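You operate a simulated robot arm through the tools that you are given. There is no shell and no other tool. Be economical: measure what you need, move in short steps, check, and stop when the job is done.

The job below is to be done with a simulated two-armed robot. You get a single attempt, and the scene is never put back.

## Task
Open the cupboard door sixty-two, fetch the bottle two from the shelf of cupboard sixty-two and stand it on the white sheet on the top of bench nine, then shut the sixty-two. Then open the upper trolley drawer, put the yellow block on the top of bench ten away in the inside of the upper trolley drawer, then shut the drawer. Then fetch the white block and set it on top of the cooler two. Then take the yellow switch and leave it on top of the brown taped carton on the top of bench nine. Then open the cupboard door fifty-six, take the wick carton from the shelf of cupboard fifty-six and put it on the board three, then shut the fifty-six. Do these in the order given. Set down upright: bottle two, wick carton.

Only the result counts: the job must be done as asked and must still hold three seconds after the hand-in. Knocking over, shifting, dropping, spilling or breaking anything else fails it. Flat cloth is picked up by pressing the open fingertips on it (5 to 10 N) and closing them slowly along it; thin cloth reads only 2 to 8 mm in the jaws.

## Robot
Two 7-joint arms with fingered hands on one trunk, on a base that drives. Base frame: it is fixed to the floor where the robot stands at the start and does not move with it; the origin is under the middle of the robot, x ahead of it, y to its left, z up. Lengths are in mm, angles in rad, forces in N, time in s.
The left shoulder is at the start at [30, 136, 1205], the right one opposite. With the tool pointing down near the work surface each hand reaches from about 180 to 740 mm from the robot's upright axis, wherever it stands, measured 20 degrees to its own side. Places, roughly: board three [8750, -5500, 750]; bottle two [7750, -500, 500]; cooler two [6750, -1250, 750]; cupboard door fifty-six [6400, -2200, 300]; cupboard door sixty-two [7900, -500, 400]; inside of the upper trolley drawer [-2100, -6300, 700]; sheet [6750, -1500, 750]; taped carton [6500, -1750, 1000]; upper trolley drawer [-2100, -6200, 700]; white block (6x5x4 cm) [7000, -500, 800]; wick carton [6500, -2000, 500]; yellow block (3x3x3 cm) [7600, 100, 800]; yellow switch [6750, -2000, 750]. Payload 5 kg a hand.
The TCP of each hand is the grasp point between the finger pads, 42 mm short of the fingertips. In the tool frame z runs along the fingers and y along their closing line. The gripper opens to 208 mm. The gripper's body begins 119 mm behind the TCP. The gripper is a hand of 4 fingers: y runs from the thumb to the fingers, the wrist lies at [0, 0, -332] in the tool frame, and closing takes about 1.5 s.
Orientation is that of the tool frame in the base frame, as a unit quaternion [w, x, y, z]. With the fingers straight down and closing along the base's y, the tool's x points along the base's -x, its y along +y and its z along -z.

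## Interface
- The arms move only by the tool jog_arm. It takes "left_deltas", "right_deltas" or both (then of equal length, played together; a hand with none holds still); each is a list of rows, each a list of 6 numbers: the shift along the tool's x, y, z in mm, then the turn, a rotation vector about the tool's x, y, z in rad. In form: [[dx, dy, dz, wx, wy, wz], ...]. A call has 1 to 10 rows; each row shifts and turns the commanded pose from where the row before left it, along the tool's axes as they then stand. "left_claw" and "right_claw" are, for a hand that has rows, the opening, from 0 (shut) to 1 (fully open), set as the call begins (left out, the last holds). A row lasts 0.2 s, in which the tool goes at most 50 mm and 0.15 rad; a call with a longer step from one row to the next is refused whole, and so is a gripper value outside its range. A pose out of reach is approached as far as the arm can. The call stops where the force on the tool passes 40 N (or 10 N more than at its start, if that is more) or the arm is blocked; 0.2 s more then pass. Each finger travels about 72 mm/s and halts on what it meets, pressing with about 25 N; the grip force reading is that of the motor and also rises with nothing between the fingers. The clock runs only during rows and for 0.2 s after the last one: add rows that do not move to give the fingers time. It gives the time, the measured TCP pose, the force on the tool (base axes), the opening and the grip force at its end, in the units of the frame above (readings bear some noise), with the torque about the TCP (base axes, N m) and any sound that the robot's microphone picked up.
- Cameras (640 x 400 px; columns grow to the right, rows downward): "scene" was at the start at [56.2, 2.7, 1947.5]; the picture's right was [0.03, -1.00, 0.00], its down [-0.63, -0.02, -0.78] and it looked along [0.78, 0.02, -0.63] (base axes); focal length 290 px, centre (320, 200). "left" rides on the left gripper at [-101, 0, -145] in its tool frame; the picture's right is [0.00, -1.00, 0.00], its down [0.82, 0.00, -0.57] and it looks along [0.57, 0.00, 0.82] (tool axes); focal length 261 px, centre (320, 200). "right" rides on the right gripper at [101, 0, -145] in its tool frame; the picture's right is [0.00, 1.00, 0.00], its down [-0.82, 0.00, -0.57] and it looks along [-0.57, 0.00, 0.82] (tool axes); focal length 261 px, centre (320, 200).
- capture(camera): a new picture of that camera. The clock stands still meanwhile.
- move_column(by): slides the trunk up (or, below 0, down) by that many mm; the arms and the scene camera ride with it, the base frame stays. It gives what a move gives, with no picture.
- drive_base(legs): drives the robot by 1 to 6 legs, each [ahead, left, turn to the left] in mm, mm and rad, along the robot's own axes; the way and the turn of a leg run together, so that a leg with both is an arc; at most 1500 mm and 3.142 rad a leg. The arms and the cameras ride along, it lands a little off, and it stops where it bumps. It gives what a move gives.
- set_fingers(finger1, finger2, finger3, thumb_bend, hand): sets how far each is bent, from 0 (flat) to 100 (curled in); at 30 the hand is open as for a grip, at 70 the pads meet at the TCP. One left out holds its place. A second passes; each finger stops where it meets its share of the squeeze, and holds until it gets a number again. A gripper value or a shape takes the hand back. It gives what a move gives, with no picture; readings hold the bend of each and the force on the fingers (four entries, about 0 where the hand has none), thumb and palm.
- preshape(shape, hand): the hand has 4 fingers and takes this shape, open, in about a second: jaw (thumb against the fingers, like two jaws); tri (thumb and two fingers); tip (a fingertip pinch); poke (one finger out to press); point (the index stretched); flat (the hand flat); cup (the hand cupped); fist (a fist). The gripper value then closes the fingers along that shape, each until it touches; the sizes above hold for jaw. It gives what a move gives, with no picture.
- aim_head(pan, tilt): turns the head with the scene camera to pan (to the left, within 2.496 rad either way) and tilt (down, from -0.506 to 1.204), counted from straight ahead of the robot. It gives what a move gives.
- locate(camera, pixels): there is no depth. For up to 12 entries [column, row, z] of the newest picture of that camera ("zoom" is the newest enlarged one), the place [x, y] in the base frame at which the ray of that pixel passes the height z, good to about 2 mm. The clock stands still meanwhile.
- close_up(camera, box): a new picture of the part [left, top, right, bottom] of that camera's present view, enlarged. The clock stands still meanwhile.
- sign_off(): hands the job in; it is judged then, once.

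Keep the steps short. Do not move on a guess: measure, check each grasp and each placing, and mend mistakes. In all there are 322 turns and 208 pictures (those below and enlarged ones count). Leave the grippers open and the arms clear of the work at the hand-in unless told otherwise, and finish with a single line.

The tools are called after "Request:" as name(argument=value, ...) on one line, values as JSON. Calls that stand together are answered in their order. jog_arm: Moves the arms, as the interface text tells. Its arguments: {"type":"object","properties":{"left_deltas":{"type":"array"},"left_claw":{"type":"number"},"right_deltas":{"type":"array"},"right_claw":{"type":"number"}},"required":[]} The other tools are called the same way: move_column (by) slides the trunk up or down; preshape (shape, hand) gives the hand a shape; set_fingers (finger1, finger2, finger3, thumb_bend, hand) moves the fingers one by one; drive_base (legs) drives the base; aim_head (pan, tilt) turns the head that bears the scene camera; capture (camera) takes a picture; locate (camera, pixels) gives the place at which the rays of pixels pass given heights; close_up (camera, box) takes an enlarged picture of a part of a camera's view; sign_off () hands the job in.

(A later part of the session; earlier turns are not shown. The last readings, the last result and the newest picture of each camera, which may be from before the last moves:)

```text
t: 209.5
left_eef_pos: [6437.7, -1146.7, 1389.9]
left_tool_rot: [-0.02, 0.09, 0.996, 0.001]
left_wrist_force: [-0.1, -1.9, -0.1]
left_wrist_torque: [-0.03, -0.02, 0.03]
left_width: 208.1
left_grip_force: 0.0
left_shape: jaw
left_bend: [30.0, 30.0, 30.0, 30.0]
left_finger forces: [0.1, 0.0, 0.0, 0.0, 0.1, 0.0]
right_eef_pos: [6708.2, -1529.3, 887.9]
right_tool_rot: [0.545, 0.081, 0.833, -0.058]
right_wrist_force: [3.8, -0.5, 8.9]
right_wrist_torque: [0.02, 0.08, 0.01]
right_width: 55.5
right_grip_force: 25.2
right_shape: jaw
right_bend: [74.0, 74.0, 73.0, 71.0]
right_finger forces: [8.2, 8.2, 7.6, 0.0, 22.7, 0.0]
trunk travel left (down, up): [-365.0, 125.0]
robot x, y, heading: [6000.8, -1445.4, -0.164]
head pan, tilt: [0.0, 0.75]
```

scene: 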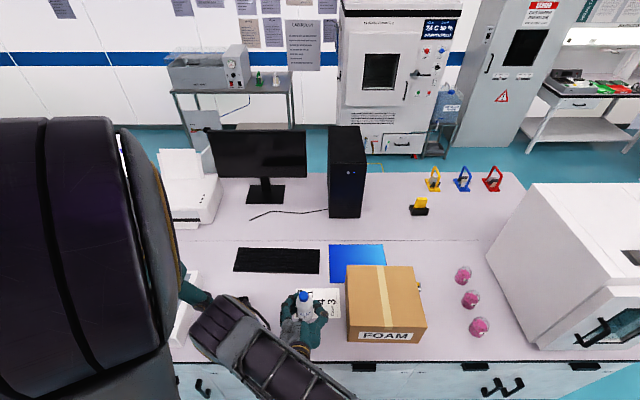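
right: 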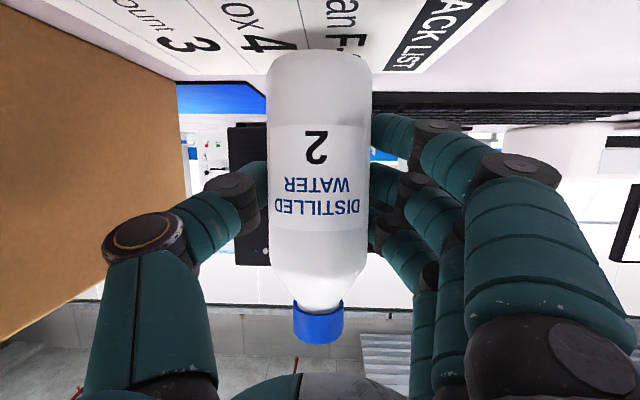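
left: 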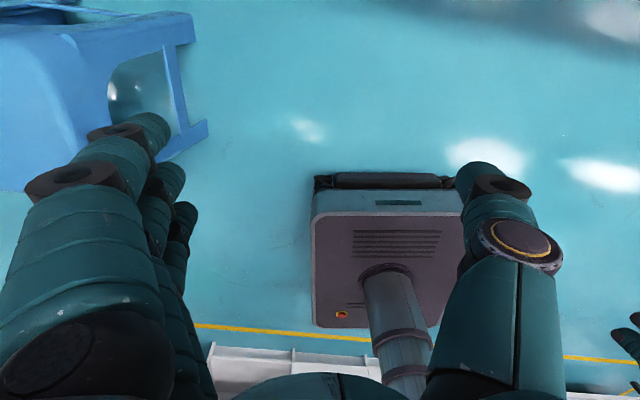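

Resting on the sheet. Open and check, then draw back.

Request:
jog_arm(right_deltas=[[0, 0, 0, 0, 0, 0], [0, 0, 0, 0, 0, 0], [0, 0, 0, 0, 0, 0], [0, 0, 0, 0, 0, 0], [0, 0, 0, 0, 0, 0]], right_claw=0.55)

Request:
capture(camera="right")

```text
t: 210.7
left_eef_pos: [6437.2, -1146.2, 1390.7]
left_tool_rot: [-0.02, 0.091, 0.996, 0.001]
left_wrist_force: [-0.9, -0.6, 0.0]
left_wrist_torque: [0.02, 0.04, -0.01]
left_width: 207.7
left_grip_force: 0.0
left_shape: jaw
left_bend: [30.0, 30.0, 30.0, 30.0]
left_finger forces: [0.1, 0.0, 0.0, 0.0, 0.1, 0.1]
right_eef_pos: [6706.4, -1529.2, 885.9]
right_tool_rot: [0.545, 0.08, 0.833, -0.058]
right_wrist_force: [-0.8, 0.5, -1.2]
right_wrist_torque: [0.0, 0.0, 0.0]
right_width: 113.2
right_grip_force: 0.1
right_shape: jaw
right_bend: [72.0, 72.0, 72.0, 70.0]
right_finger forces: [0.0, 0.1, 0.1, 0.0, 0.1, 0.1]
trunk travel left (down, up): [-365.0, 125.0]
robot x, y, heading: [5996.7, -1446.6, -0.159]
head pan, tilt: [0.0, 0.75]
```

```text
136 pictures are left
```

right: 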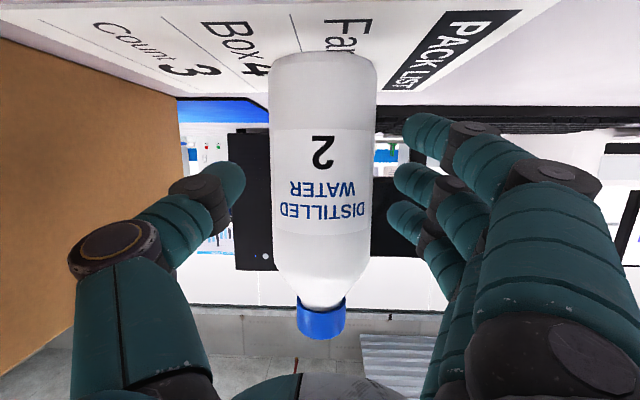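

Released, upright on the sheet. Draw back horizontally.

Request:
jog_arm(right_deltas=[[8, 0, -18, 0, 0, 0], [10, 0, -23, 0, 0, 0], [10, 0, -23, 0, 0, 0], [10, 0, -23, 0, 0, 0], [10, 0, -23, 0, 0, 0], [10, 0, -23, 0, 0, 0]])

Request:
move_column(by=120)

Request:
close_up(camera="scene", box=[220, 220, 460, 370])

```text
t: 212.1
left_eef_pos: [6437.0, -1145.9, 1391.2]
left_tool_rot: [-0.02, 0.091, 0.996, 0.001]
left_wrist_force: [-0.1, -0.1, -0.1]
left_wrist_torque: [-0.04, -0.06, 0.0]
left_width: 207.8
left_grip_force: 0.1
left_shape: jaw
left_bend: [30.0, 30.0, 30.0, 30.0]
left_finger forces: [0.0, 0.0, 0.0, 0.0, 0.0, 0.1]
right_eef_pos: [6562.8, -1499.4, 887.8]
right_tool_rot: [0.546, 0.08, 0.832, -0.057]
right_wrist_force: [0.3, -0.3, -0.2]
right_wrist_torque: [-0.01, 0.02, -0.03]
right_width: 113.6
right_grip_force: 0.0
right_shape: jaw
right_bend: [72.0, 72.0, 72.0, 70.0]
right_finger forces: [0.1, 0.0, 0.0, 0.0, 0.0, 0.0]
trunk travel left (down, up): [-365.0, 125.0]
robot x, y, heading: [5999.0, -1447.1, -0.159]
head pan, tilt: [0.0, 0.75]
```

```text
t: 213.6
left_eef_pos: [6438.5, -1146.2, 1510.6]
left_tool_rot: [-0.02, 0.091, 0.996, 0.0]
left_wrist_force: [0.3, 0.6, -0.9]
left_wrist_torque: [0.02, 0.0, 0.01]
left_width: 208.0
left_grip_force: 0.1
left_shape: jaw
left_bend: [30.0, 30.0, 30.0, 30.0]
left_finger forces: [0.2, 0.0, 0.0, 0.0, 0.0, 0.0]
right_eef_pos: [6562.2, -1499.6, 1008.2]
right_tool_rot: [0.545, 0.081, 0.833, -0.058]
right_wrist_force: [-0.7, 0.1, -0.3]
right_wrist_torque: [0.02, -0.02, -0.01]
right_width: 113.7
right_grip_force: 0.0
right_shape: jaw
right_bend: [72.0, 72.0, 72.0, 70.0]
right_finger forces: [0.0, 0.0, 0.0, 0.0, 0.0, 0.0]
trunk travel left (down, up): [-485.0, 5.0]
robot x, y, heading: [5997.1, -1448.7, -0.165]
head pan, tilt: [0.0, 0.75]
```

```text
2.67 times, centred on (340, 295) of scene
```

zoom: 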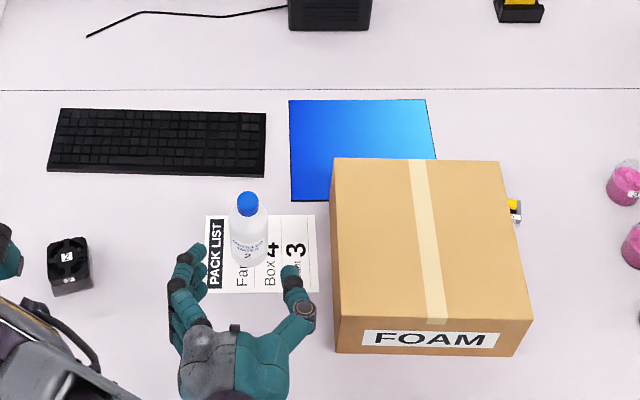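

Bottle stands well. Measure the cooler "2", carton and switch while I'm here.

Request:
locate(camera="zoom", pixels=[[337, 353, 800], [335, 316, 880], [335, 316, 920], [335, 316, 960], [68, 258, 840], [68, 290, 800], [514, 212, 810], [514, 212, 840], [333, 158, 920], [499, 161, 920], [532, 318, 920], [50, 240, 840]])

Request:
aim_head(pan=0.5, tilt=0.65)

Request:
capture(camera="scene")

```text
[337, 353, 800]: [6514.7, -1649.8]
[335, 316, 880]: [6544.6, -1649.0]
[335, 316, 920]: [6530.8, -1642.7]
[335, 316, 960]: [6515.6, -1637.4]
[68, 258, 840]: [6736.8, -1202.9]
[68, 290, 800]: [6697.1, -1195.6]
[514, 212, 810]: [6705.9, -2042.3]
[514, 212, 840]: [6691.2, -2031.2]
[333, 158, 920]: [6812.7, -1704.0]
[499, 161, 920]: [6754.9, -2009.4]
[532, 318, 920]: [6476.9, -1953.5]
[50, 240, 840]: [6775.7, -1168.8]
```

```text
t: 214.5
left_eef_pos: [6438.1, -1146.6, 1510.4]
left_tool_rot: [-0.02, 0.091, 0.996, 0.001]
left_wrist_force: [0.3, 0.9, -0.7]
left_wrist_torque: [0.03, 0.03, 0.0]
left_width: 208.1
left_grip_force: 0.1
left_shape: jaw
left_bend: [30.0, 30.0, 30.0, 30.0]
left_finger forces: [0.0, 0.0, 0.0, 0.1, 0.1, 0.0]
right_eef_pos: [6562.9, -1499.3, 1008.5]
right_tool_rot: [0.545, 0.081, 0.832, -0.058]
right_wrist_force: [-0.6, 0.2, 0.1]
right_wrist_torque: [0.03, 0.01, -0.04]
right_width: 113.3
right_grip_force: 0.0
right_shape: jaw
right_bend: [72.0, 72.0, 72.0, 70.0]
right_finger forces: [0.1, 0.0, 0.0, 0.0, 0.0, 0.0]
trunk travel left (down, up): [-485.0, 5.0]
robot x, y, heading: [5995.0, -1446.0, -0.159]
head pan, tilt: [0.499, 0.649]
```

```text
134 pictures are left
```

scene: 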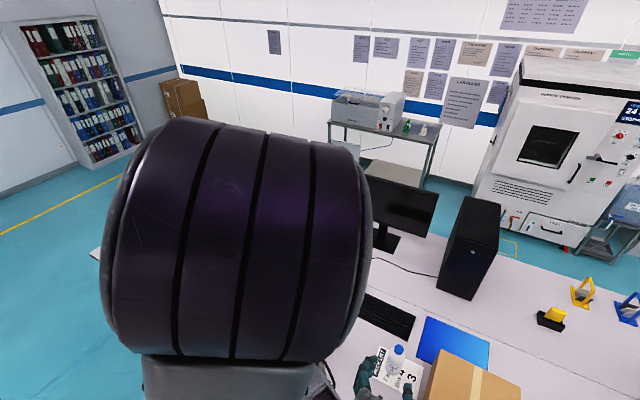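

Carton top ≈ 960; cooler 2 at ≈(6735,-1200). Now return to the back aisle to shut 62.

Request:
drive_base(legs=[[-60, 0, 0], [0, 1450, 0], [0, 1450, 0], [1300, 0, 0.16], [1300, 0, 0]])

Request:
aim_head(pan=-1.0, tilt=0.5)

Request:
capture(camera="scene")

```text
t: 241.3
left_eef_pos: [9447.7, 1571.3, 1509.7]
left_tool_rot: [-0.019, 0.029, 0.999, 0.0]
left_wrist_force: [0.0, 0.0, 1.2]
left_wrist_torque: [-0.02, 0.03, -0.02]
left_width: 208.0
left_grip_force: 0.1
left_shape: jaw
left_bend: [30.0, 30.0, 30.0, 30.0]
left_finger forces: [0.0, 0.0, 0.1, 0.0, 0.0, 0.0]
right_eef_pos: [9613.8, 1236.4, 1007.8]
right_tool_rot: [0.547, 0.031, 0.836, -0.026]
right_wrist_force: [0.6, 0.3, -0.6]
right_wrist_torque: [0.0, 0.03, 0.01]
right_width: 113.6
right_grip_force: 0.1
right_shape: jaw
right_bend: [72.0, 72.0, 72.0, 70.0]
right_finger forces: [0.0, 0.0, 0.0, 0.0, 0.1, 0.0]
trunk travel left (down, up): [-485.0, 5.0]
robot x, y, heading: [9047.6, 1226.2, -0.043]
head pan, tilt: [0.499, 0.649]
```

```text
t: 242.9
left_eef_pos: [9448.3, 1572.7, 1509.9]
left_tool_rot: [-0.019, 0.031, 0.999, 0.0]
left_wrist_force: [-0.1, -0.4, 0.0]
left_wrist_torque: [-0.01, 0.03, -0.02]
left_width: 208.0
left_grip_force: 0.0
left_shape: jaw
left_bend: [30.0, 30.0, 30.0, 30.0]
left_finger forces: [0.1, 0.1, 0.0, 0.0, 0.0, 0.1]
right_eef_pos: [9613.7, 1237.4, 1007.7]
right_tool_rot: [0.547, 0.031, 0.836, -0.026]
right_wrist_force: [0.3, -0.5, 0.3]
right_wrist_torque: [0.03, 0.01, 0.01]
right_width: 113.5
right_grip_force: 0.1
right_shape: jaw
right_bend: [72.0, 72.0, 72.0, 70.0]
right_finger forces: [0.0, 0.1, 0.0, 0.1, 0.0, 0.0]
trunk travel left (down, up): [-485.0, 5.0]
robot x, y, heading: [9048.3, 1224.3, -0.044]
head pan, tilt: [-1.0, 0.499]
```

```text
133 pictures are left
```

scene: 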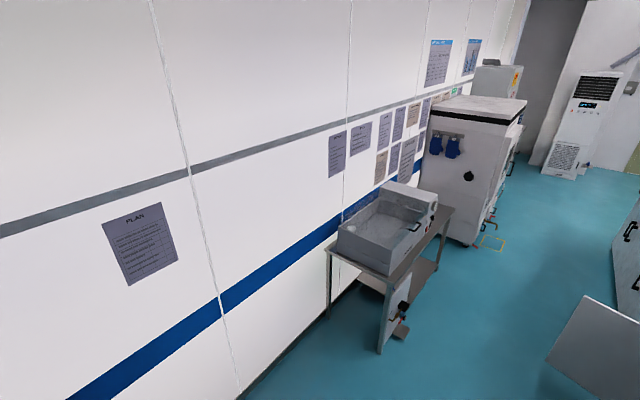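

Request:
drive_base(legs=[[-120, 0, 0], [0, 0, 3.0], [0, 1400, 0]])

Request:
aim_head(pan=0.4, tilt=0.8)

Request:
capture(camera="scene")

```text
t: 257.8
left_eef_pos: [8251.2, -448.8, 1510.7]
left_tool_rot: [0.001, 0.995, -0.093, 0.02]
left_wrist_force: [0.1, -0.4, 0.6]
left_wrist_torque: [0.03, 0.03, -0.01]
left_width: 207.9
left_grip_force: 0.0
left_shape: jaw
left_bend: [30.0, 30.0, 30.0, 30.0]
left_finger forces: [0.0, 0.0, 0.1, 0.1, 0.0, 0.0]
right_eef_pos: [8128.4, -94.1, 1007.6]
right_tool_rot: [-0.059, 0.833, -0.082, -0.545]
right_wrist_force: [-0.4, 0.3, 0.3]
right_wrist_torque: [-0.03, 0.0, 0.0]
right_width: 113.3
right_grip_force: 0.1
right_shape: jaw
right_bend: [72.0, 72.0, 72.0, 70.0]
right_finger forces: [0.0, 0.0, 0.0, 0.0, 0.0, 0.0]
trunk travel left (down, up): [-485.0, 5.0]
robot x, y, heading: [8693.0, -151.6, 2.978]
head pan, tilt: [-1.0, 0.499]
```

```text
t: 259.3
left_eef_pos: [8250.7, -448.9, 1510.9]
left_tool_rot: [0.001, 0.996, -0.092, 0.02]
left_wrist_force: [0.1, -0.3, -0.1]
left_wrist_torque: [0.0, -0.02, 0.02]
left_width: 207.6
left_grip_force: 0.0
left_shape: jaw
left_bend: [30.0, 30.0, 30.0, 30.0]
left_finger forces: [0.0, 0.0, 0.1, 0.0, 0.0, 0.0]
right_eef_pos: [8127.2, -93.5, 1006.9]
right_tool_rot: [-0.059, 0.833, -0.083, -0.544]
right_wrist_force: [0.6, 0.5, 0.4]
right_wrist_torque: [0.0, 0.02, 0.05]
right_width: 113.6
right_grip_force: 0.0
right_shape: jaw
right_bend: [72.0, 72.0, 72.0, 70.0]
right_finger forces: [0.0, 0.1, 0.0, 0.0, 0.0, 0.0]
trunk travel left (down, up): [-485.0, 5.0]
robot x, y, heading: [8691.0, -153.7, 2.975]
head pan, tilt: [0.4, 0.799]
```

```text
132 pictures are left
```

scene: 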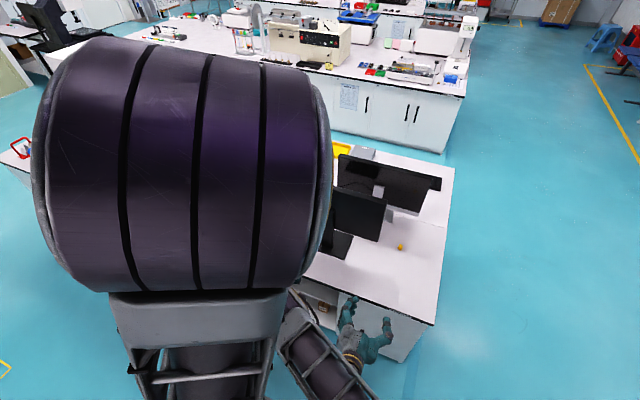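

Strafe left to y≈-700 (stay back from the door end), then lower the column.

Request:
drive_base(legs=[[-90, 0, 0], [0, 555, 0]])

Request:
move_column(by=-400)

Request:
capture(camera="scene")

Request:
capture(camera="left")

```text
t: 263.2
left_eef_pos: [8251.0, -1012.3, 1510.5]
left_tool_rot: [0.001, 0.996, -0.092, 0.02]
left_wrist_force: [0.4, 0.4, 0.2]
left_wrist_torque: [0.07, 0.02, -0.04]
left_width: 207.6
left_grip_force: 0.1
left_shape: jaw
left_bend: [30.0, 30.0, 30.0, 30.0]
left_finger forces: [0.0, 0.1, 0.1, 0.0, 0.0, 0.1]
right_eef_pos: [8125.3, -659.9, 1007.3]
right_tool_rot: [-0.059, 0.833, -0.081, -0.544]
right_wrist_force: [0.9, -1.2, -0.5]
right_wrist_torque: [-0.01, -0.01, -0.01]
right_width: 113.5
right_grip_force: 0.1
right_shape: jaw
right_bend: [72.0, 72.0, 72.0, 70.0]
right_finger forces: [0.1, 0.1, 0.0, 0.0, 0.1, 0.1]
trunk travel left (down, up): [-485.0, 5.0]
robot x, y, heading: [8690.8, -714.5, 2.978]
head pan, tilt: [0.4, 0.799]
```

```text
t: 267.0
left_eef_pos: [8250.5, -1013.6, 1111.6]
left_tool_rot: [0.0, 0.996, -0.091, 0.021]
left_wrist_force: [-0.1, -0.3, 0.4]
left_wrist_torque: [0.01, 0.0, 0.0]
left_width: 208.0
left_grip_force: 0.0
left_shape: jaw
left_bend: [30.0, 30.0, 30.0, 30.0]
left_finger forces: [0.0, 0.0, 0.0, 0.1, 0.0, 0.1]
right_eef_pos: [8126.4, -658.7, 609.1]
right_tool_rot: [-0.059, 0.833, -0.082, -0.544]
right_wrist_force: [-0.6, -0.2, -0.5]
right_wrist_torque: [-0.02, -0.01, 0.0]
right_width: 113.4
right_grip_force: 0.1
right_shape: jaw
right_bend: [72.0, 72.0, 72.0, 70.0]
right_finger forces: [0.0, 0.0, 0.0, 0.1, 0.0, 0.1]
trunk travel left (down, up): [-85.0, 405.0]
robot x, y, heading: [8688.3, -713.8, 2.978]
head pan, tilt: [0.4, 0.799]
```

```text
131 pictures are left
```

scene: 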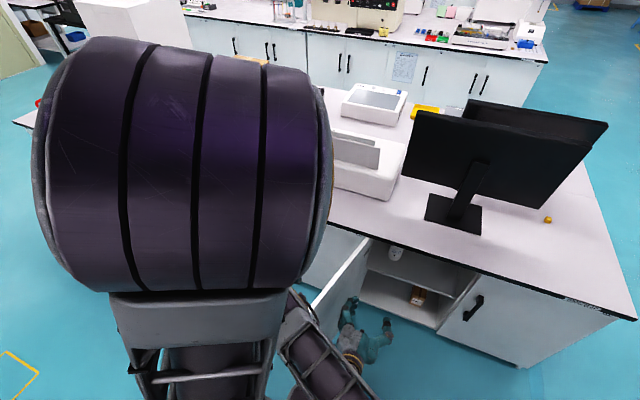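

```text
130 pictures are left
```

left: 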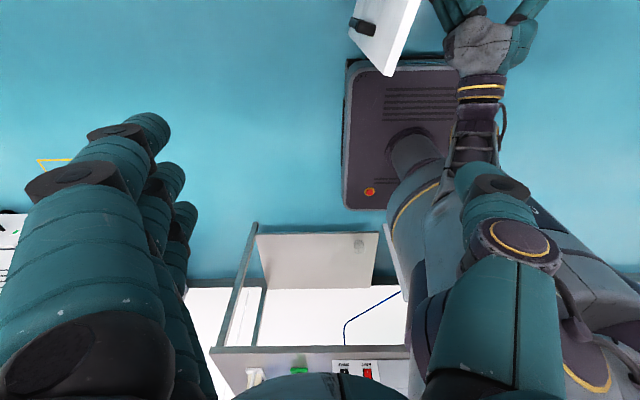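

The left hand is left of the door. Lower it with closed fingers.

Request:
jog_arm(left_deltas=[[-3, 8, 48, 0, 0, 0], [-3, 8, 48, 0, 0, 0], [-3, 8, 48, 0, 0, 0], [-3, 8, 48, 0, 0, 0], [-3, 8, 48, 0, 0, 0], [-3, 8, 48, 0, 0, 0], [-3, 8, 48, 0, 0, 0], [-3, 8, 48, 0, 0, 0], [-3, 8, 48, 0, 0, 0], [-3, 8, 48, 0, 0, 0]], left_claw=0)

Request:
capture(camera="left")

Request:
capture(camera="scene")

```text
t: 269.2
left_eef_pos: [8226.3, -1092.3, 630.5]
left_tool_rot: [0.0, 0.996, -0.092, 0.02]
left_wrist_force: [-1.2, -1.4, 0.4]
left_wrist_torque: [0.04, -0.11, 0.0]
left_width: 0.0
left_grip_force: 25.0
left_shape: jaw
left_bend: [70.0, 70.0, 70.0, 70.0]
left_finger forces: [0.0, 0.0, 0.0, 0.0, 0.0, 0.0]
right_eef_pos: [8125.8, -659.9, 607.6]
right_tool_rot: [-0.058, 0.833, -0.08, -0.544]
right_wrist_force: [1.0, -0.6, -0.4]
right_wrist_torque: [0.02, -0.02, -0.07]
right_width: 113.5
right_grip_force: 0.2
right_shape: jaw
right_bend: [72.0, 72.0, 72.0, 70.0]
right_finger forces: [0.0, 0.0, 0.0, 0.0, 0.0, 0.0]
trunk travel left (down, up): [-85.0, 405.0]
robot x, y, heading: [8692.7, -711.4, 2.981]
head pan, tilt: [0.4, 0.799]
```

```text
129 pictures are left
```

left: 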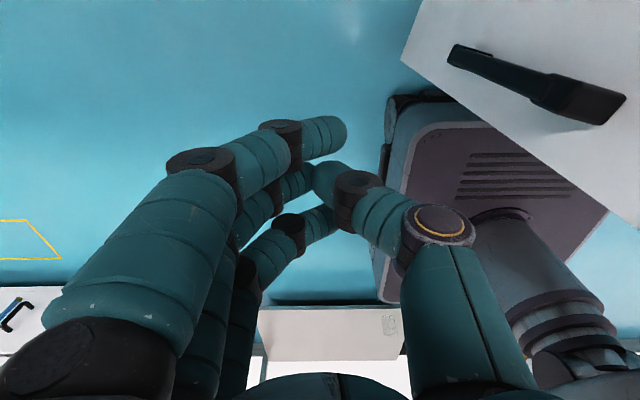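

```text
128 pictures are left
```

scene: 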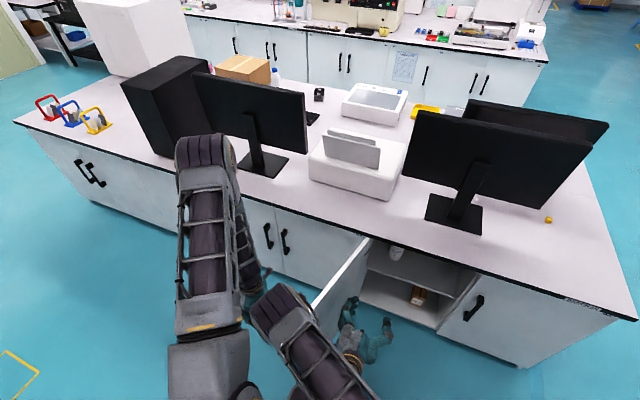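

The right hand is in the door's closing path; lift it above the door first.

Request:
jog_arm(right_deltas=[[-38, 0, -17, 0, 0, 0], [-38, 0, -17, 0, 0, 0], [-38, 0, -17, 0, 0, 0], [-38, 0, -17, 0, 0, 0], [-38, 0, -17, 0, 0, 0], [-38, 0, -17, 0, 0, 0], [-38, 0, -17, 0, 0, 0], [-38, 0, -17, 0, 0, 0]])

Request:
jog_arm(left_deltas=[[0, -35, 0, 0, 0, 0], [0, -35, 0, 0, 0, 0], [0, -35, 0, 0, 0, 0], [0, -35, 0, 0, 0, 0], [0, -35, 0, 0, 0, 0], [0, -35, 0, 0, 0, 0]])

Request:
capture(camera="scene")

```text
t: 270.4
left_eef_pos: [8221.2, -1098.7, 638.0]
left_tool_rot: [0.004, 0.996, -0.087, 0.014]
left_wrist_force: [0.5, -0.1, -1.6]
left_wrist_torque: [0.0, 0.03, -0.01]
left_width: 0.0
left_grip_force: 25.2
left_shape: jaw
left_bend: [70.0, 70.0, 70.0, 70.0]
left_finger forces: [0.1, 0.0, 0.0, 0.1, 0.1, 0.0]
right_eef_pos: [8179.3, -542.7, 711.8]
right_tool_rot: [-0.147, 0.856, -0.075, -0.49]
right_wrist_force: [-0.7, 0.4, 0.0]
right_wrist_torque: [-0.02, -0.02, 0.01]
right_width: 114.3
right_grip_force: 0.1
right_shape: jaw
right_bend: [72.0, 72.0, 72.0, 70.0]
right_finger forces: [0.1, 0.0, 0.0, 0.0, 0.0, 0.1]
trunk travel left (down, up): [-85.0, 405.0]
robot x, y, heading: [8693.4, -716.7, 2.976]
head pan, tilt: [0.4, 0.799]
stopped in row 5 (right hand): the arm was blocked; the commanded pose is now the measured one
```

```text
t: 271.8
left_eef_pos: [8250.7, -892.9, 640.0]
left_tool_rot: [0.006, 0.996, -0.084, 0.009]
left_wrist_force: [-0.9, 0.6, -0.7]
left_wrist_torque: [-0.05, 0.01, 0.02]
left_width: 0.1
left_grip_force: 25.1
left_shape: jaw
left_bend: [70.0, 70.0, 70.0, 70.0]
left_finger forces: [0.0, 0.0, 0.1, 0.0, 0.0, 0.0]
right_eef_pos: [8193.1, -516.1, 698.0]
right_tool_rot: [-0.163, 0.859, -0.082, -0.478]
right_wrist_force: [0.6, 1.0, 0.4]
right_wrist_torque: [0.03, 0.02, 0.0]
right_width: 114.4
right_grip_force: 0.1
right_shape: jaw
right_bend: [72.0, 72.0, 72.0, 70.0]
right_finger forces: [0.0, 0.0, 0.1, 0.0, 0.0, 0.1]
trunk travel left (down, up): [-85.0, 405.0]
robot x, y, heading: [8693.1, -715.4, 2.981]
head pan, tilt: [0.4, 0.799]
```

```text
127 pictures are left
```

scene: 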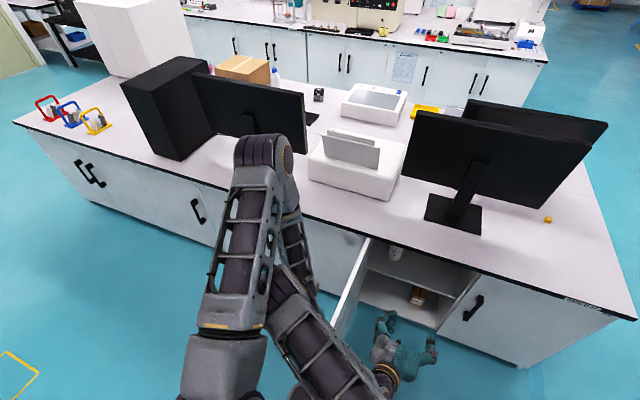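

Move the right hand well to the right, out of the door's arc.

Request:
jog_arm(right_deltas=[[0, -40, 0, 0, 0, 0], [0, -40, 0, 0, 0, 0], [0, -40, 0, 0, 0, 0], [0, -40, 0, 0, 0, 0], [0, -40, 0, 0, 0, 0], [0, -40, 0, 0, 0, 0], [0, -40, 0, 0, 0, 0]])

Request:
jog_arm(left_deltas=[[0, -35, 0, 0, 0, 0], [0, -35, 0, 0, 0, 0], [0, -35, 0, 0, 0, 0], [0, -35, 0, 0, 0, 0], [-5, -35, 0, 0, 0, 0]])

Request:
capture(camera="scene")

```text
t: 273.4
left_eef_pos: [8257.5, -892.4, 636.1]
left_tool_rot: [0.004, 0.996, -0.087, 0.015]
left_wrist_force: [-0.4, 0.9, -0.2]
left_wrist_torque: [-0.09, 0.02, 0.03]
left_width: 0.0
left_grip_force: 25.7
left_shape: jaw
left_bend: [70.0, 70.0, 70.0, 70.0]
left_finger forces: [0.0, 0.0, 0.0, 0.0, 0.1, 0.0]
right_eef_pos: [8255.0, -278.5, 759.3]
right_tool_rot: [-0.146, 0.855, -0.075, -0.492]
right_wrist_force: [0.0, -0.2, -0.3]
right_wrist_torque: [-0.03, -0.02, 0.02]
right_width: 114.1
right_grip_force: 0.1
right_shape: jaw
right_bend: [72.0, 72.0, 72.0, 70.0]
right_finger forces: [0.0, 0.0, 0.0, 0.0, 0.0, 0.1]
trunk travel left (down, up): [-85.0, 405.0]
robot x, y, heading: [8693.5, -712.5, 2.98]
head pan, tilt: [0.4, 0.799]
```

```text
t: 274.6
left_eef_pos: [8246.3, -848.0, 625.1]
left_tool_rot: [0.08, 0.996, -0.037, 0.003]
left_wrist_force: [-0.1, 0.3, 0.1]
left_wrist_torque: [0.05, 0.01, 0.0]
left_width: 0.0
left_grip_force: 25.1
left_shape: jaw
left_bend: [70.0, 70.0, 70.0, 70.0]
left_finger forces: [0.1, 0.0, 0.0, 0.0, 0.1, 0.0]
right_eef_pos: [8262.9, -271.7, 755.1]
right_tool_rot: [-0.152, 0.857, -0.08, -0.485]
right_wrist_force: [0.6, 0.7, 0.2]
right_wrist_torque: [0.01, -0.06, -0.03]
right_width: 114.3
right_grip_force: 0.1
right_shape: jaw
right_bend: [72.0, 72.0, 72.0, 70.0]
right_finger forces: [0.0, 0.0, 0.0, 0.1, 0.0, 0.0]
trunk travel left (down, up): [-85.0, 405.0]
robot x, y, heading: [8690.4, -715.0, 2.975]
head pan, tilt: [0.4, 0.799]
stopped in row 5 (left hand): the arm was blocked; the commanded pose is now the measured one
```

```text
126 pictures are left
```

scene: 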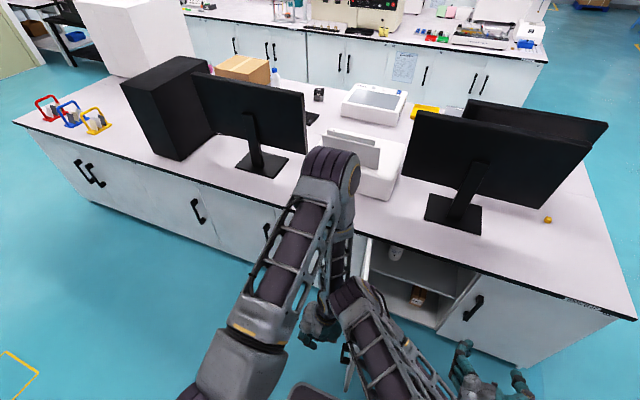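

Arms touch; use the base instead: strafe right so the left hand pushes the door.

Request:
drive_base(legs=[[0, -300, 0]])

Request:
capture(camera="scene")

```text
t: 276.7
left_eef_pos: [8295.3, -553.1, 624.3]
left_tool_rot: [0.081, 0.996, -0.035, 0.002]
left_wrist_force: [0.1, 0.5, -0.4]
left_wrist_torque: [-0.1, 0.03, 0.0]
left_width: 0.0
left_grip_force: 24.7
left_shape: jaw
left_bend: [70.0, 70.0, 70.0, 70.0]
left_finger forces: [0.0, 0.0, 0.0, 0.1, 0.0, 0.0]
right_eef_pos: [8308.7, 22.4, 754.7]
right_tool_rot: [-0.15, 0.858, -0.078, -0.485]
right_wrist_force: [-1.1, 1.3, 0.7]
right_wrist_torque: [-0.03, 0.06, 0.06]
right_width: 114.5
right_grip_force: 0.0
right_shape: jaw
right_bend: [72.0, 72.0, 72.0, 70.0]
right_finger forces: [0.0, 0.0, 0.0, 0.0, 0.0, 0.0]
trunk travel left (down, up): [-85.0, 405.0]
robot x, y, heading: [8738.3, -418.6, 2.983]
head pan, tilt: [0.4, 0.799]
```

```text
125 pictures are left
```

scene: 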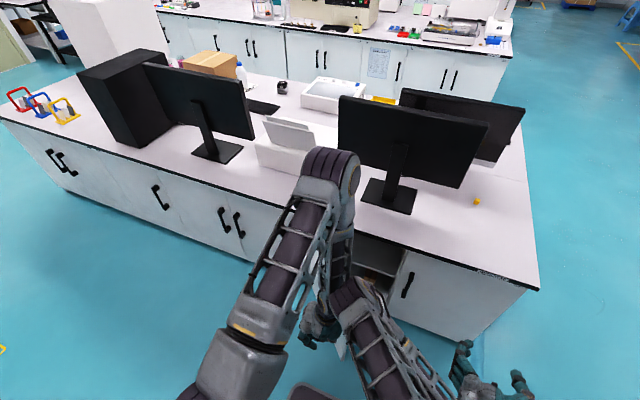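

Request:
capture(camera="left")

Request:
aim_head(pan=0.1, tilt=1.1)

Request:
capture(camera="scene")

```text
124 pictures are left
```

left: 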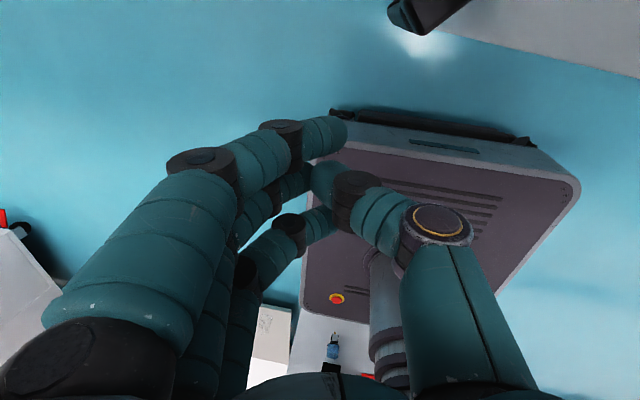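

```text
t: 277.5
left_eef_pos: [8295.6, -552.7, 625.9]
left_tool_rot: [0.081, 0.996, -0.036, 0.003]
left_wrist_force: [-0.2, 0.8, -0.4]
left_wrist_torque: [0.01, 0.01, 0.01]
left_width: 0.0
left_grip_force: 25.2
left_shape: jaw
left_bend: [70.0, 70.0, 70.0, 70.0]
left_finger forces: [0.0, 0.0, 0.0, 0.0, 0.0, 0.0]
right_eef_pos: [8309.4, 22.8, 756.5]
right_tool_rot: [-0.151, 0.858, -0.078, -0.485]
right_wrist_force: [-0.1, -0.5, -0.7]
right_wrist_torque: [-0.01, -0.01, 0.0]
right_width: 114.4
right_grip_force: 0.0
right_shape: jaw
right_bend: [72.0, 72.0, 72.0, 70.0]
right_finger forces: [0.0, 0.0, 0.1, 0.1, 0.1, 0.1]
trunk travel left (down, up): [-85.0, 405.0]
robot x, y, heading: [8740.5, -417.2, 2.981]
head pan, tilt: [0.099, 1.1]
```

```text
123 pictures are left
```

scene: 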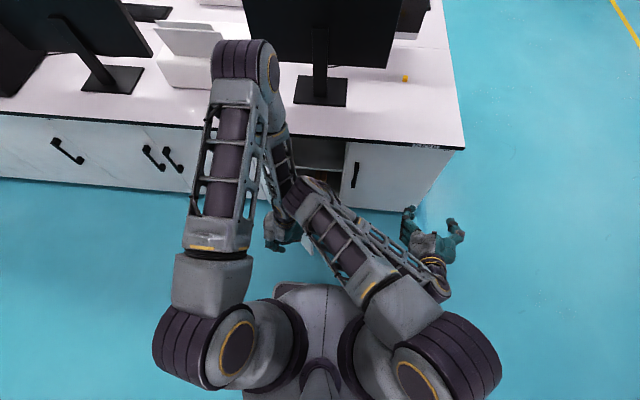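

The door's outer face is ahead of the left hand. Strafe right to get more lever arm, then push ahead while pitching the left hand forward.

Request:
drive_base(legs=[[0, -150, 0]])

Request:
jog_arm(left_deltas=[[-40, 0, 0, 0, -0.1, 0], [-39.8, 0, 4, 0, -0.1, 0], [-39.2, 0, 8, 0, -0.1, 0], [-38, 0, 12, 0, -0.1, 0], [-36.8, 0, 15.6, 0, -0.1, 0], [-35, 0, 19, 0, -0.1, 0], [-33, 0, 22.6, 0, -0.1, 0], [-30.6, 0, 25.8, 0, -0.1, 0]])

Request:
capture(camera="left")

Request:
capture(camera="scene")

```text
t: 278.8
left_eef_pos: [8319.0, -401.1, 626.0]
left_tool_rot: [0.082, 0.996, -0.038, 0.001]
left_wrist_force: [0.2, 0.6, 0.6]
left_wrist_torque: [-0.09, -0.01, 0.02]
left_width: 0.0
left_grip_force: 24.7
left_shape: jaw
left_bend: [70.0, 70.0, 70.0, 70.0]
left_finger forces: [0.0, 0.0, 0.0, 0.0, 0.0, 0.0]
right_eef_pos: [8335.6, 172.9, 754.7]
right_tool_rot: [-0.151, 0.857, -0.08, -0.486]
right_wrist_force: [0.4, 0.3, 0.9]
right_wrist_torque: [-0.03, 0.04, 0.08]
right_width: 114.1
right_grip_force: 0.1
right_shape: jaw
right_bend: [72.0, 72.0, 72.0, 70.0]
right_finger forces: [0.0, 0.0, 0.0, 0.0, 0.0, 0.1]
trunk travel left (down, up): [-85.0, 405.0]
robot x, y, heading: [8762.0, -273.3, 2.977]
head pan, tilt: [0.099, 1.1]
```

```text
t: 280.2
left_eef_pos: [8106.0, -375.4, 620.9]
left_tool_rot: [0.06, 0.961, -0.063, -0.261]
left_wrist_force: [-0.8, -0.1, -0.7]
left_wrist_torque: [0.09, -0.06, -0.01]
left_width: 0.0
left_grip_force: 25.5
left_shape: jaw
left_bend: [70.0, 70.0, 70.0, 70.0]
left_finger forces: [0.0, 0.0, 0.0, 0.0, 0.0, 0.0]
right_eef_pos: [8335.8, 174.3, 754.4]
right_tool_rot: [-0.153, 0.857, -0.081, -0.485]
right_wrist_force: [-1.2, -0.8, 0.3]
right_wrist_torque: [0.05, -0.04, -0.09]
right_width: 114.6
right_grip_force: 0.0
right_shape: jaw
right_bend: [72.0, 72.0, 72.0, 70.0]
right_finger forces: [0.0, 0.0, 0.0, 0.1, 0.0, 0.0]
trunk travel left (down, up): [-85.0, 405.0]
robot x, y, heading: [8763.2, -270.4, 2.972]
head pan, tilt: [0.099, 1.1]
stopped in row 6 (left hand): the force on the tool passed its limit at 50 N (the readings are from after the stop); the commanded pose is now the measured one
```

```text
122 pictures are left
```

left: 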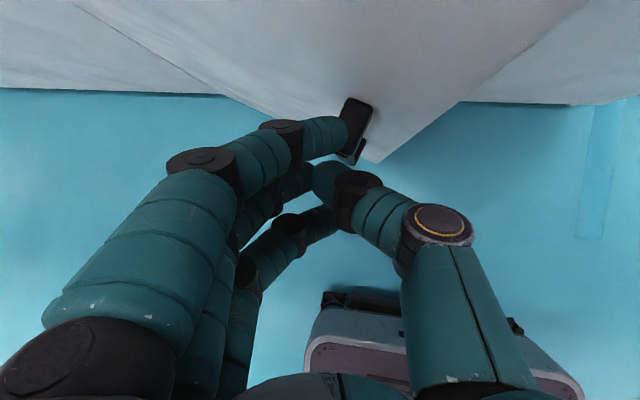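

```text
121 pictures are left
```

scene: 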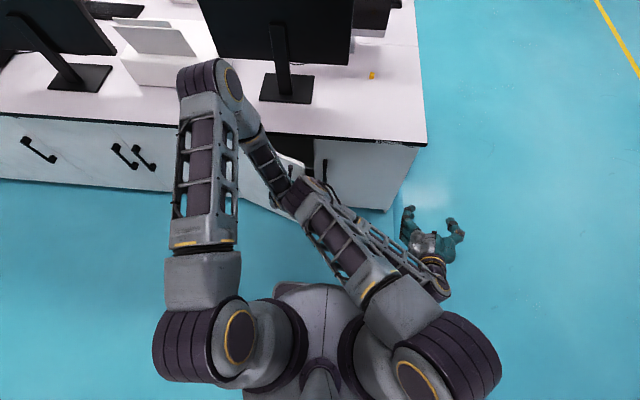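

Door now ~35° and contact is on the handle. Push gently further.

Request:
jog_arm(left_deltas=[[-13, 0, 7.6, 0, -0.03, 0], [-13, 0, 7.6, 0, -0.03, 0], [-13, 0, 7.6, 0, -0.03, 0], [-13, 0, 7.6, 0, -0.03, 0], [-13, 0, 7.6, 0, -0.03, 0], [-12, 0, 9, 0, -0.03, 0], [-12, 0, 9, 0, -0.03, 0], [-12, 0, 9, 0, -0.03, 0], [-12, 0, 9, 0, -0.03, 0], [-12, 0, 9, 0, -0.03, 0]])

Request:
capture(camera="scene")

```text
t: 282.4
left_eef_pos: [7956.6, -359.1, 632.5]
left_tool_rot: [0.05, 0.912, -0.071, -0.402]
left_wrist_force: [-0.4, 0.1, 0.6]
left_wrist_torque: [0.01, -0.02, 0.02]
left_width: 0.0
left_grip_force: 24.8
left_shape: jaw
left_bend: [70.0, 70.0, 70.0, 70.0]
left_finger forces: [0.0, 0.1, 0.0, 0.0, 0.0, 0.1]
right_eef_pos: [8336.6, 173.9, 754.7]
right_tool_rot: [-0.153, 0.857, -0.082, -0.485]
right_wrist_force: [1.5, -0.5, 0.9]
right_wrist_torque: [0.04, -0.01, 0.03]
right_width: 114.2
right_grip_force: 0.0
right_shape: jaw
right_bend: [72.0, 72.0, 72.0, 70.0]
right_finger forces: [0.0, 0.0, 0.0, 0.1, 0.0, 0.0]
trunk travel left (down, up): [-85.0, 405.0]
robot x, y, heading: [8763.9, -269.8, 2.973]
head pan, tilt: [0.099, 1.1]
```

```text
120 pictures are left
```

scene: 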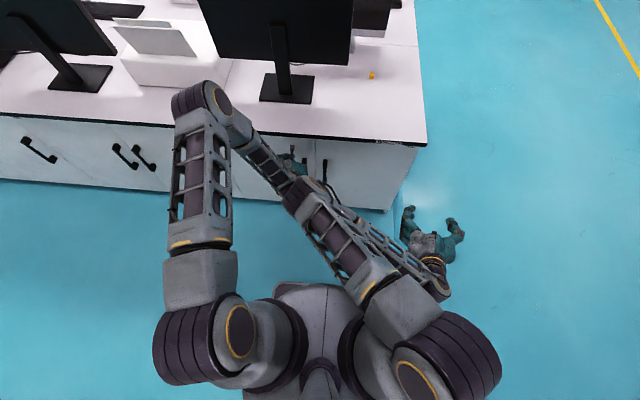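

Request:
jog_arm(left_deltas=[[-8, 0, 9, 0, 0, 0], [-8, 0, 9, 0, 0, 0], [-8, 0, 9, 0, 0, 0], [-8, 0, 9, 0, 0, 0], [-8, 0, 9, 0, 0, 0], [-8, 0, 9, 0, 0, 0], [-8, 0, 9, 0, 0, 0]])

Request:
capture(camera="left")

```text
t: 283.1
left_eef_pos: [7938.3, -362.7, 626.1]
left_tool_rot: [0.052, 0.915, -0.069, -0.394]
left_wrist_force: [14.4, -3.5, 2.1]
left_wrist_torque: [0.07, 0.29, -0.05]
left_width: 0.0
left_grip_force: 24.8
left_shape: jaw
left_bend: [71.0, 70.0, 70.0, 70.0]
left_finger forces: [15.0, 0.0, 0.1, 0.0, 0.1, 0.0]
right_eef_pos: [8336.2, 172.5, 755.2]
right_tool_rot: [-0.152, 0.857, -0.08, -0.485]
right_wrist_force: [-0.3, 0.2, -0.3]
right_wrist_torque: [-0.01, 0.01, 0.01]
right_width: 114.4
right_grip_force: 0.0
right_shape: jaw
right_bend: [72.0, 72.0, 72.0, 70.0]
right_finger forces: [0.1, 0.0, 0.1, 0.1, 0.1, 0.0]
trunk travel left (down, up): [-85.0, 405.0]
robot x, y, heading: [8763.9, -271.6, 2.981]
head pan, tilt: [0.099, 1.1]
stopped in row 3 (left hand): the force on the tool passed its limit at 46 N (the readings are from after the stop); the commanded pose is now the measured one
```

```text
119 pictures are left
```

left: 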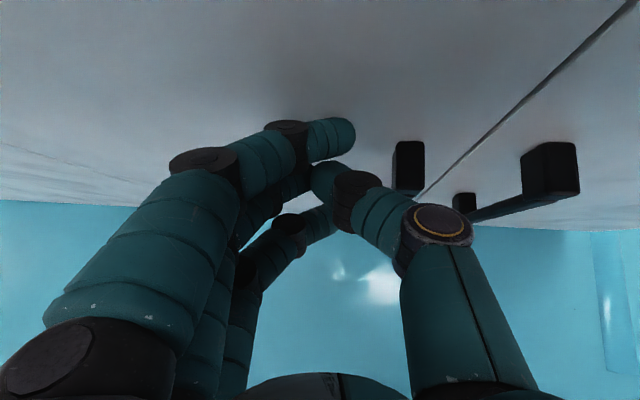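

Flush and resisting: shut. Withdraw the left hand and verify.

Request:
jog_arm(left_deltas=[[16, 0, -18, 0, 0, 0], [27, 0, -30, 0, 0, 0], [27, 0, -30, 0, 0, 0], [27, 0, -30, 0, 0, 0], [27, 0, -30, 0, 0, 0], [27, 0, -30, 0, 0, 0]])

Request:
drive_base(legs=[[-60, -250, 0]])

Request:
aim_head(pan=0.5, tilt=0.75)

Request:
capture(camera="scene")

```text
t: 284.5
left_eef_pos: [8161.3, -380.8, 637.4]
left_tool_rot: [0.051, 0.913, -0.07, -0.398]
left_wrist_force: [0.0, -0.2, 0.1]
left_wrist_torque: [0.02, -0.06, 0.04]
left_width: 0.0
left_grip_force: 25.1
left_shape: jaw
left_bend: [70.0, 70.0, 70.0, 70.0]
left_finger forces: [0.0, 0.0, 0.1, 0.0, 0.0, 0.0]
right_eef_pos: [8336.5, 172.2, 755.3]
right_tool_rot: [-0.152, 0.857, -0.08, -0.485]
right_wrist_force: [-0.8, -0.2, -0.1]
right_wrist_torque: [0.02, 0.02, 0.03]
right_width: 114.3
right_grip_force: 0.1
right_shape: jaw
right_bend: [72.0, 72.0, 72.0, 70.0]
right_finger forces: [0.1, 0.1, 0.0, 0.0, 0.0, 0.0]
trunk travel left (down, up): [-85.0, 405.0]
robot x, y, heading: [8763.8, -271.5, 2.984]
head pan, tilt: [0.099, 1.1]
```

```text
t: 286.3
left_eef_pos: [8261.6, -143.7, 637.3]
left_tool_rot: [0.054, 0.914, -0.067, -0.397]
left_wrist_force: [0.2, 0.5, 1.2]
left_wrist_torque: [-0.05, 0.03, 0.08]
left_width: 0.0
left_grip_force: 25.0
left_shape: jaw
left_bend: [70.0, 70.0, 70.0, 70.0]
left_finger forces: [0.0, 0.0, 0.0, 0.1, 0.0, 0.0]
right_eef_pos: [8434.2, 409.8, 755.6]
right_tool_rot: [-0.151, 0.857, -0.079, -0.486]
right_wrist_force: [0.3, -0.2, 0.8]
right_wrist_torque: [-0.06, 0.01, 0.07]
right_width: 114.4
right_grip_force: 0.1
right_shape: jaw
right_bend: [72.0, 72.0, 72.0, 70.0]
right_finger forces: [0.0, 0.0, 0.1, 0.0, 0.0, 0.0]
trunk travel left (down, up): [-85.0, 405.0]
robot x, y, heading: [8863.9, -33.8, 2.985]
head pan, tilt: [0.099, 1.1]
```

```text
t: 287.2
left_eef_pos: [8261.2, -144.0, 637.6]
left_tool_rot: [0.053, 0.914, -0.067, -0.397]
left_wrist_force: [0.2, 0.4, 0.0]
left_wrist_torque: [-0.03, 0.04, 0.02]
left_width: 0.0
left_grip_force: 24.9
left_shape: jaw
left_bend: [70.0, 70.0, 70.0, 70.0]
left_finger forces: [0.0, 0.1, 0.0, 0.0, 0.0, 0.0]
right_eef_pos: [8432.2, 409.6, 755.5]
right_tool_rot: [-0.151, 0.857, -0.079, -0.486]
right_wrist_force: [0.6, -1.0, 0.3]
right_wrist_torque: [0.0, 0.02, -0.03]
right_width: 114.2
right_grip_force: 0.0
right_shape: jaw
right_bend: [72.0, 72.0, 72.0, 70.0]
right_finger forces: [0.1, 0.0, 0.0, 0.0, 0.1, 0.0]
trunk travel left (down, up): [-85.0, 405.0]
robot x, y, heading: [8860.3, -33.6, 2.977]
head pan, tilt: [0.499, 0.75]
```

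```text
118 pictures are left
```

scene: 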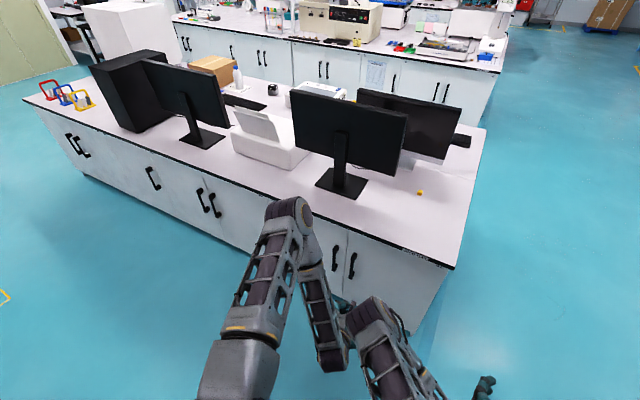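

Door 62 is shut. Next the yellow block: measure it and the bench end at z≈800.

Request:
close_up(camera="scene", box=[280, 80, 500, 280])

Request:
locate(camera="scene", pixels=[[420, 191, 830], [420, 194, 800], [486, 129, 800], [448, 268, 800], [340, 193, 800], [408, 118, 1100], [405, 165, 1000], [450, 165, 800], [416, 160, 800]])

```text
2.00 times, centred on (390, 180) of scene
```

zoom: 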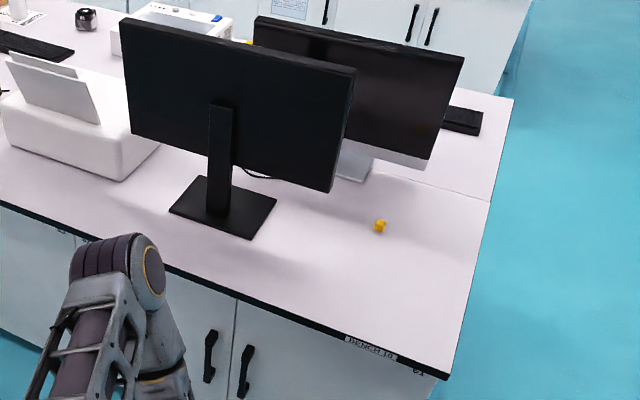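

```text
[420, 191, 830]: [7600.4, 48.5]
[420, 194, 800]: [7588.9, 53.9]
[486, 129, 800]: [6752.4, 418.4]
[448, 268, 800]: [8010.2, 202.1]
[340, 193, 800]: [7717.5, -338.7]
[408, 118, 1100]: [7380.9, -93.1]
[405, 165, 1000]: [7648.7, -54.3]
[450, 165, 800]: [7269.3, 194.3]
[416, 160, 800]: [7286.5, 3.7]
```

Block at ≈(7595,50), bench end edge ≈220 mm from it. I'll work from the bench end. Raise the column, turn the right hand back to pointing down.

Request:
move_column(by=260)

Request:
drive_base(legs=[[0, -1050, 0], [0, 0, 1.565]])

Request:
jog_arm(right_deltas=[[0, 0, -10, 0, 0.13, 0], [0, 0, -10, 0, 0.13, 0], [0, 0, -10, 0, 0.13, 0], [0, 0, -10, 0, 0.13, 0], [0, 0, -10, 0, 0.13, 0], [0, 0, -10, 0, 0.13, 0], [0, 0, -10, 0, 0.13, 0], [0, 0, -10, 0, 0.13, 0]], left_deltas=[[0, 0, -20, 0, 0.1, 0], [0, 0, -20, 0, 0.1, 0], [0, 0, -20, 0, 0.1, 0], [0, 0, -20, 0, 0.1, 0], [0, 0, -20, 0, 0.1, 0], [0, 0, -20, 0, 0.1, 0], [0, 0, -20, 0, 0.1, 0], [0, 0, -20, 0, 0.1, 0]], right_claw=0.5, left_claw=1)

Request:
capture(camera="scene")

```text
t: 289.9
left_eef_pos: [8260.0, -143.9, 895.8]
left_tool_rot: [0.052, 0.914, -0.068, -0.397]
left_wrist_force: [1.3, 0.2, 0.4]
left_wrist_torque: [0.04, -0.01, 0.0]
left_width: 0.0
left_grip_force: 25.1
left_shape: jaw
left_bend: [70.0, 70.0, 70.0, 70.0]
left_finger forces: [0.0, 0.0, 0.0, 0.0, 0.0, 0.0]
right_eef_pos: [8432.0, 409.6, 1015.0]
right_tool_rot: [-0.152, 0.858, -0.079, -0.485]
right_wrist_force: [0.2, -0.1, -0.6]
right_wrist_torque: [-0.02, 0.0, 0.0]
right_width: 114.3
right_grip_force: 0.1
right_shape: jaw
right_bend: [72.0, 72.0, 72.0, 70.0]
right_finger forces: [0.1, 0.0, 0.0, 0.0, 0.0, 0.0]
trunk travel left (down, up): [-345.0, 145.0]
robot x, y, heading: [8862.3, -30.7, 2.981]
head pan, tilt: [0.499, 0.75]
```

```text
t: 299.0
left_eef_pos: [9147.6, 381.8, 896.4]
left_tool_rot: [0.319, 0.692, 0.601, -0.242]
left_wrist_force: [-0.3, -0.2, 0.4]
left_wrist_torque: [0.04, 0.01, -0.03]
left_width: 0.1
left_grip_force: 24.8
left_shape: jaw
left_bend: [70.0, 70.0, 70.0, 70.0]
left_finger forces: [0.0, 0.1, 0.0, 0.0, 0.0, 0.0]
right_eef_pos: [8592.7, 551.5, 1015.1]
right_tool_rot: [0.237, 0.661, 0.552, -0.45]
right_wrist_force: [-0.5, 0.1, -0.1]
right_wrist_torque: [-0.02, 0.02, -0.01]
right_width: 114.4
right_grip_force: 0.0
right_shape: jaw
right_bend: [72.0, 72.0, 72.0, 70.0]
right_finger forces: [0.0, 0.1, 0.0, 0.0, 0.1, 0.1]
trunk travel left (down, up): [-345.0, 145.0]
robot x, y, heading: [9032.2, 979.3, -1.72]
head pan, tilt: [0.499, 0.75]
```

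```text
t: 300.8
left_eef_pos: [9130.5, 450.5, 1035.3]
left_tool_rot: [0.059, 0.732, 0.677, 0.045]
left_wrist_force: [0.5, 0.8, -0.2]
left_wrist_torque: [-0.07, 0.03, -0.03]
left_width: 207.9
left_grip_force: 0.0
left_shape: jaw
left_bend: [30.0, 30.0, 30.0, 30.0]
left_finger forces: [0.0, 0.0, 0.0, 0.1, 0.1, 0.0]
right_eef_pos: [8609.6, 577.6, 1061.8]
right_tool_rot: [-0.055, 0.796, 0.598, -0.073]
right_wrist_force: [0.5, 2.5, -0.8]
right_wrist_torque: [-0.22, 0.09, 0.09]
right_width: 104.4
right_grip_force: 0.2
right_shape: jaw
right_bend: [73.0, 73.0, 73.0, 70.0]
right_finger forces: [0.1, 0.1, 0.1, 0.0, 0.0, 0.0]
right hand out of reach, approached as far as the arm can: row 2, 3, 8
trunk travel left (down, up): [-345.0, 145.0]
robot x, y, heading: [9032.8, 982.6, -1.719]
head pan, tilt: [0.499, 0.75]
```

```text
116 pictures are left
```

scene: 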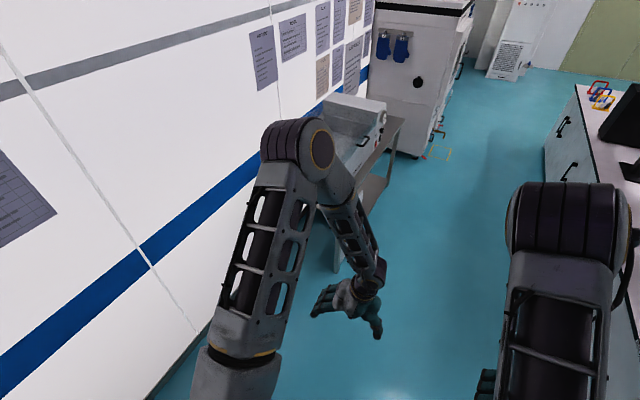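

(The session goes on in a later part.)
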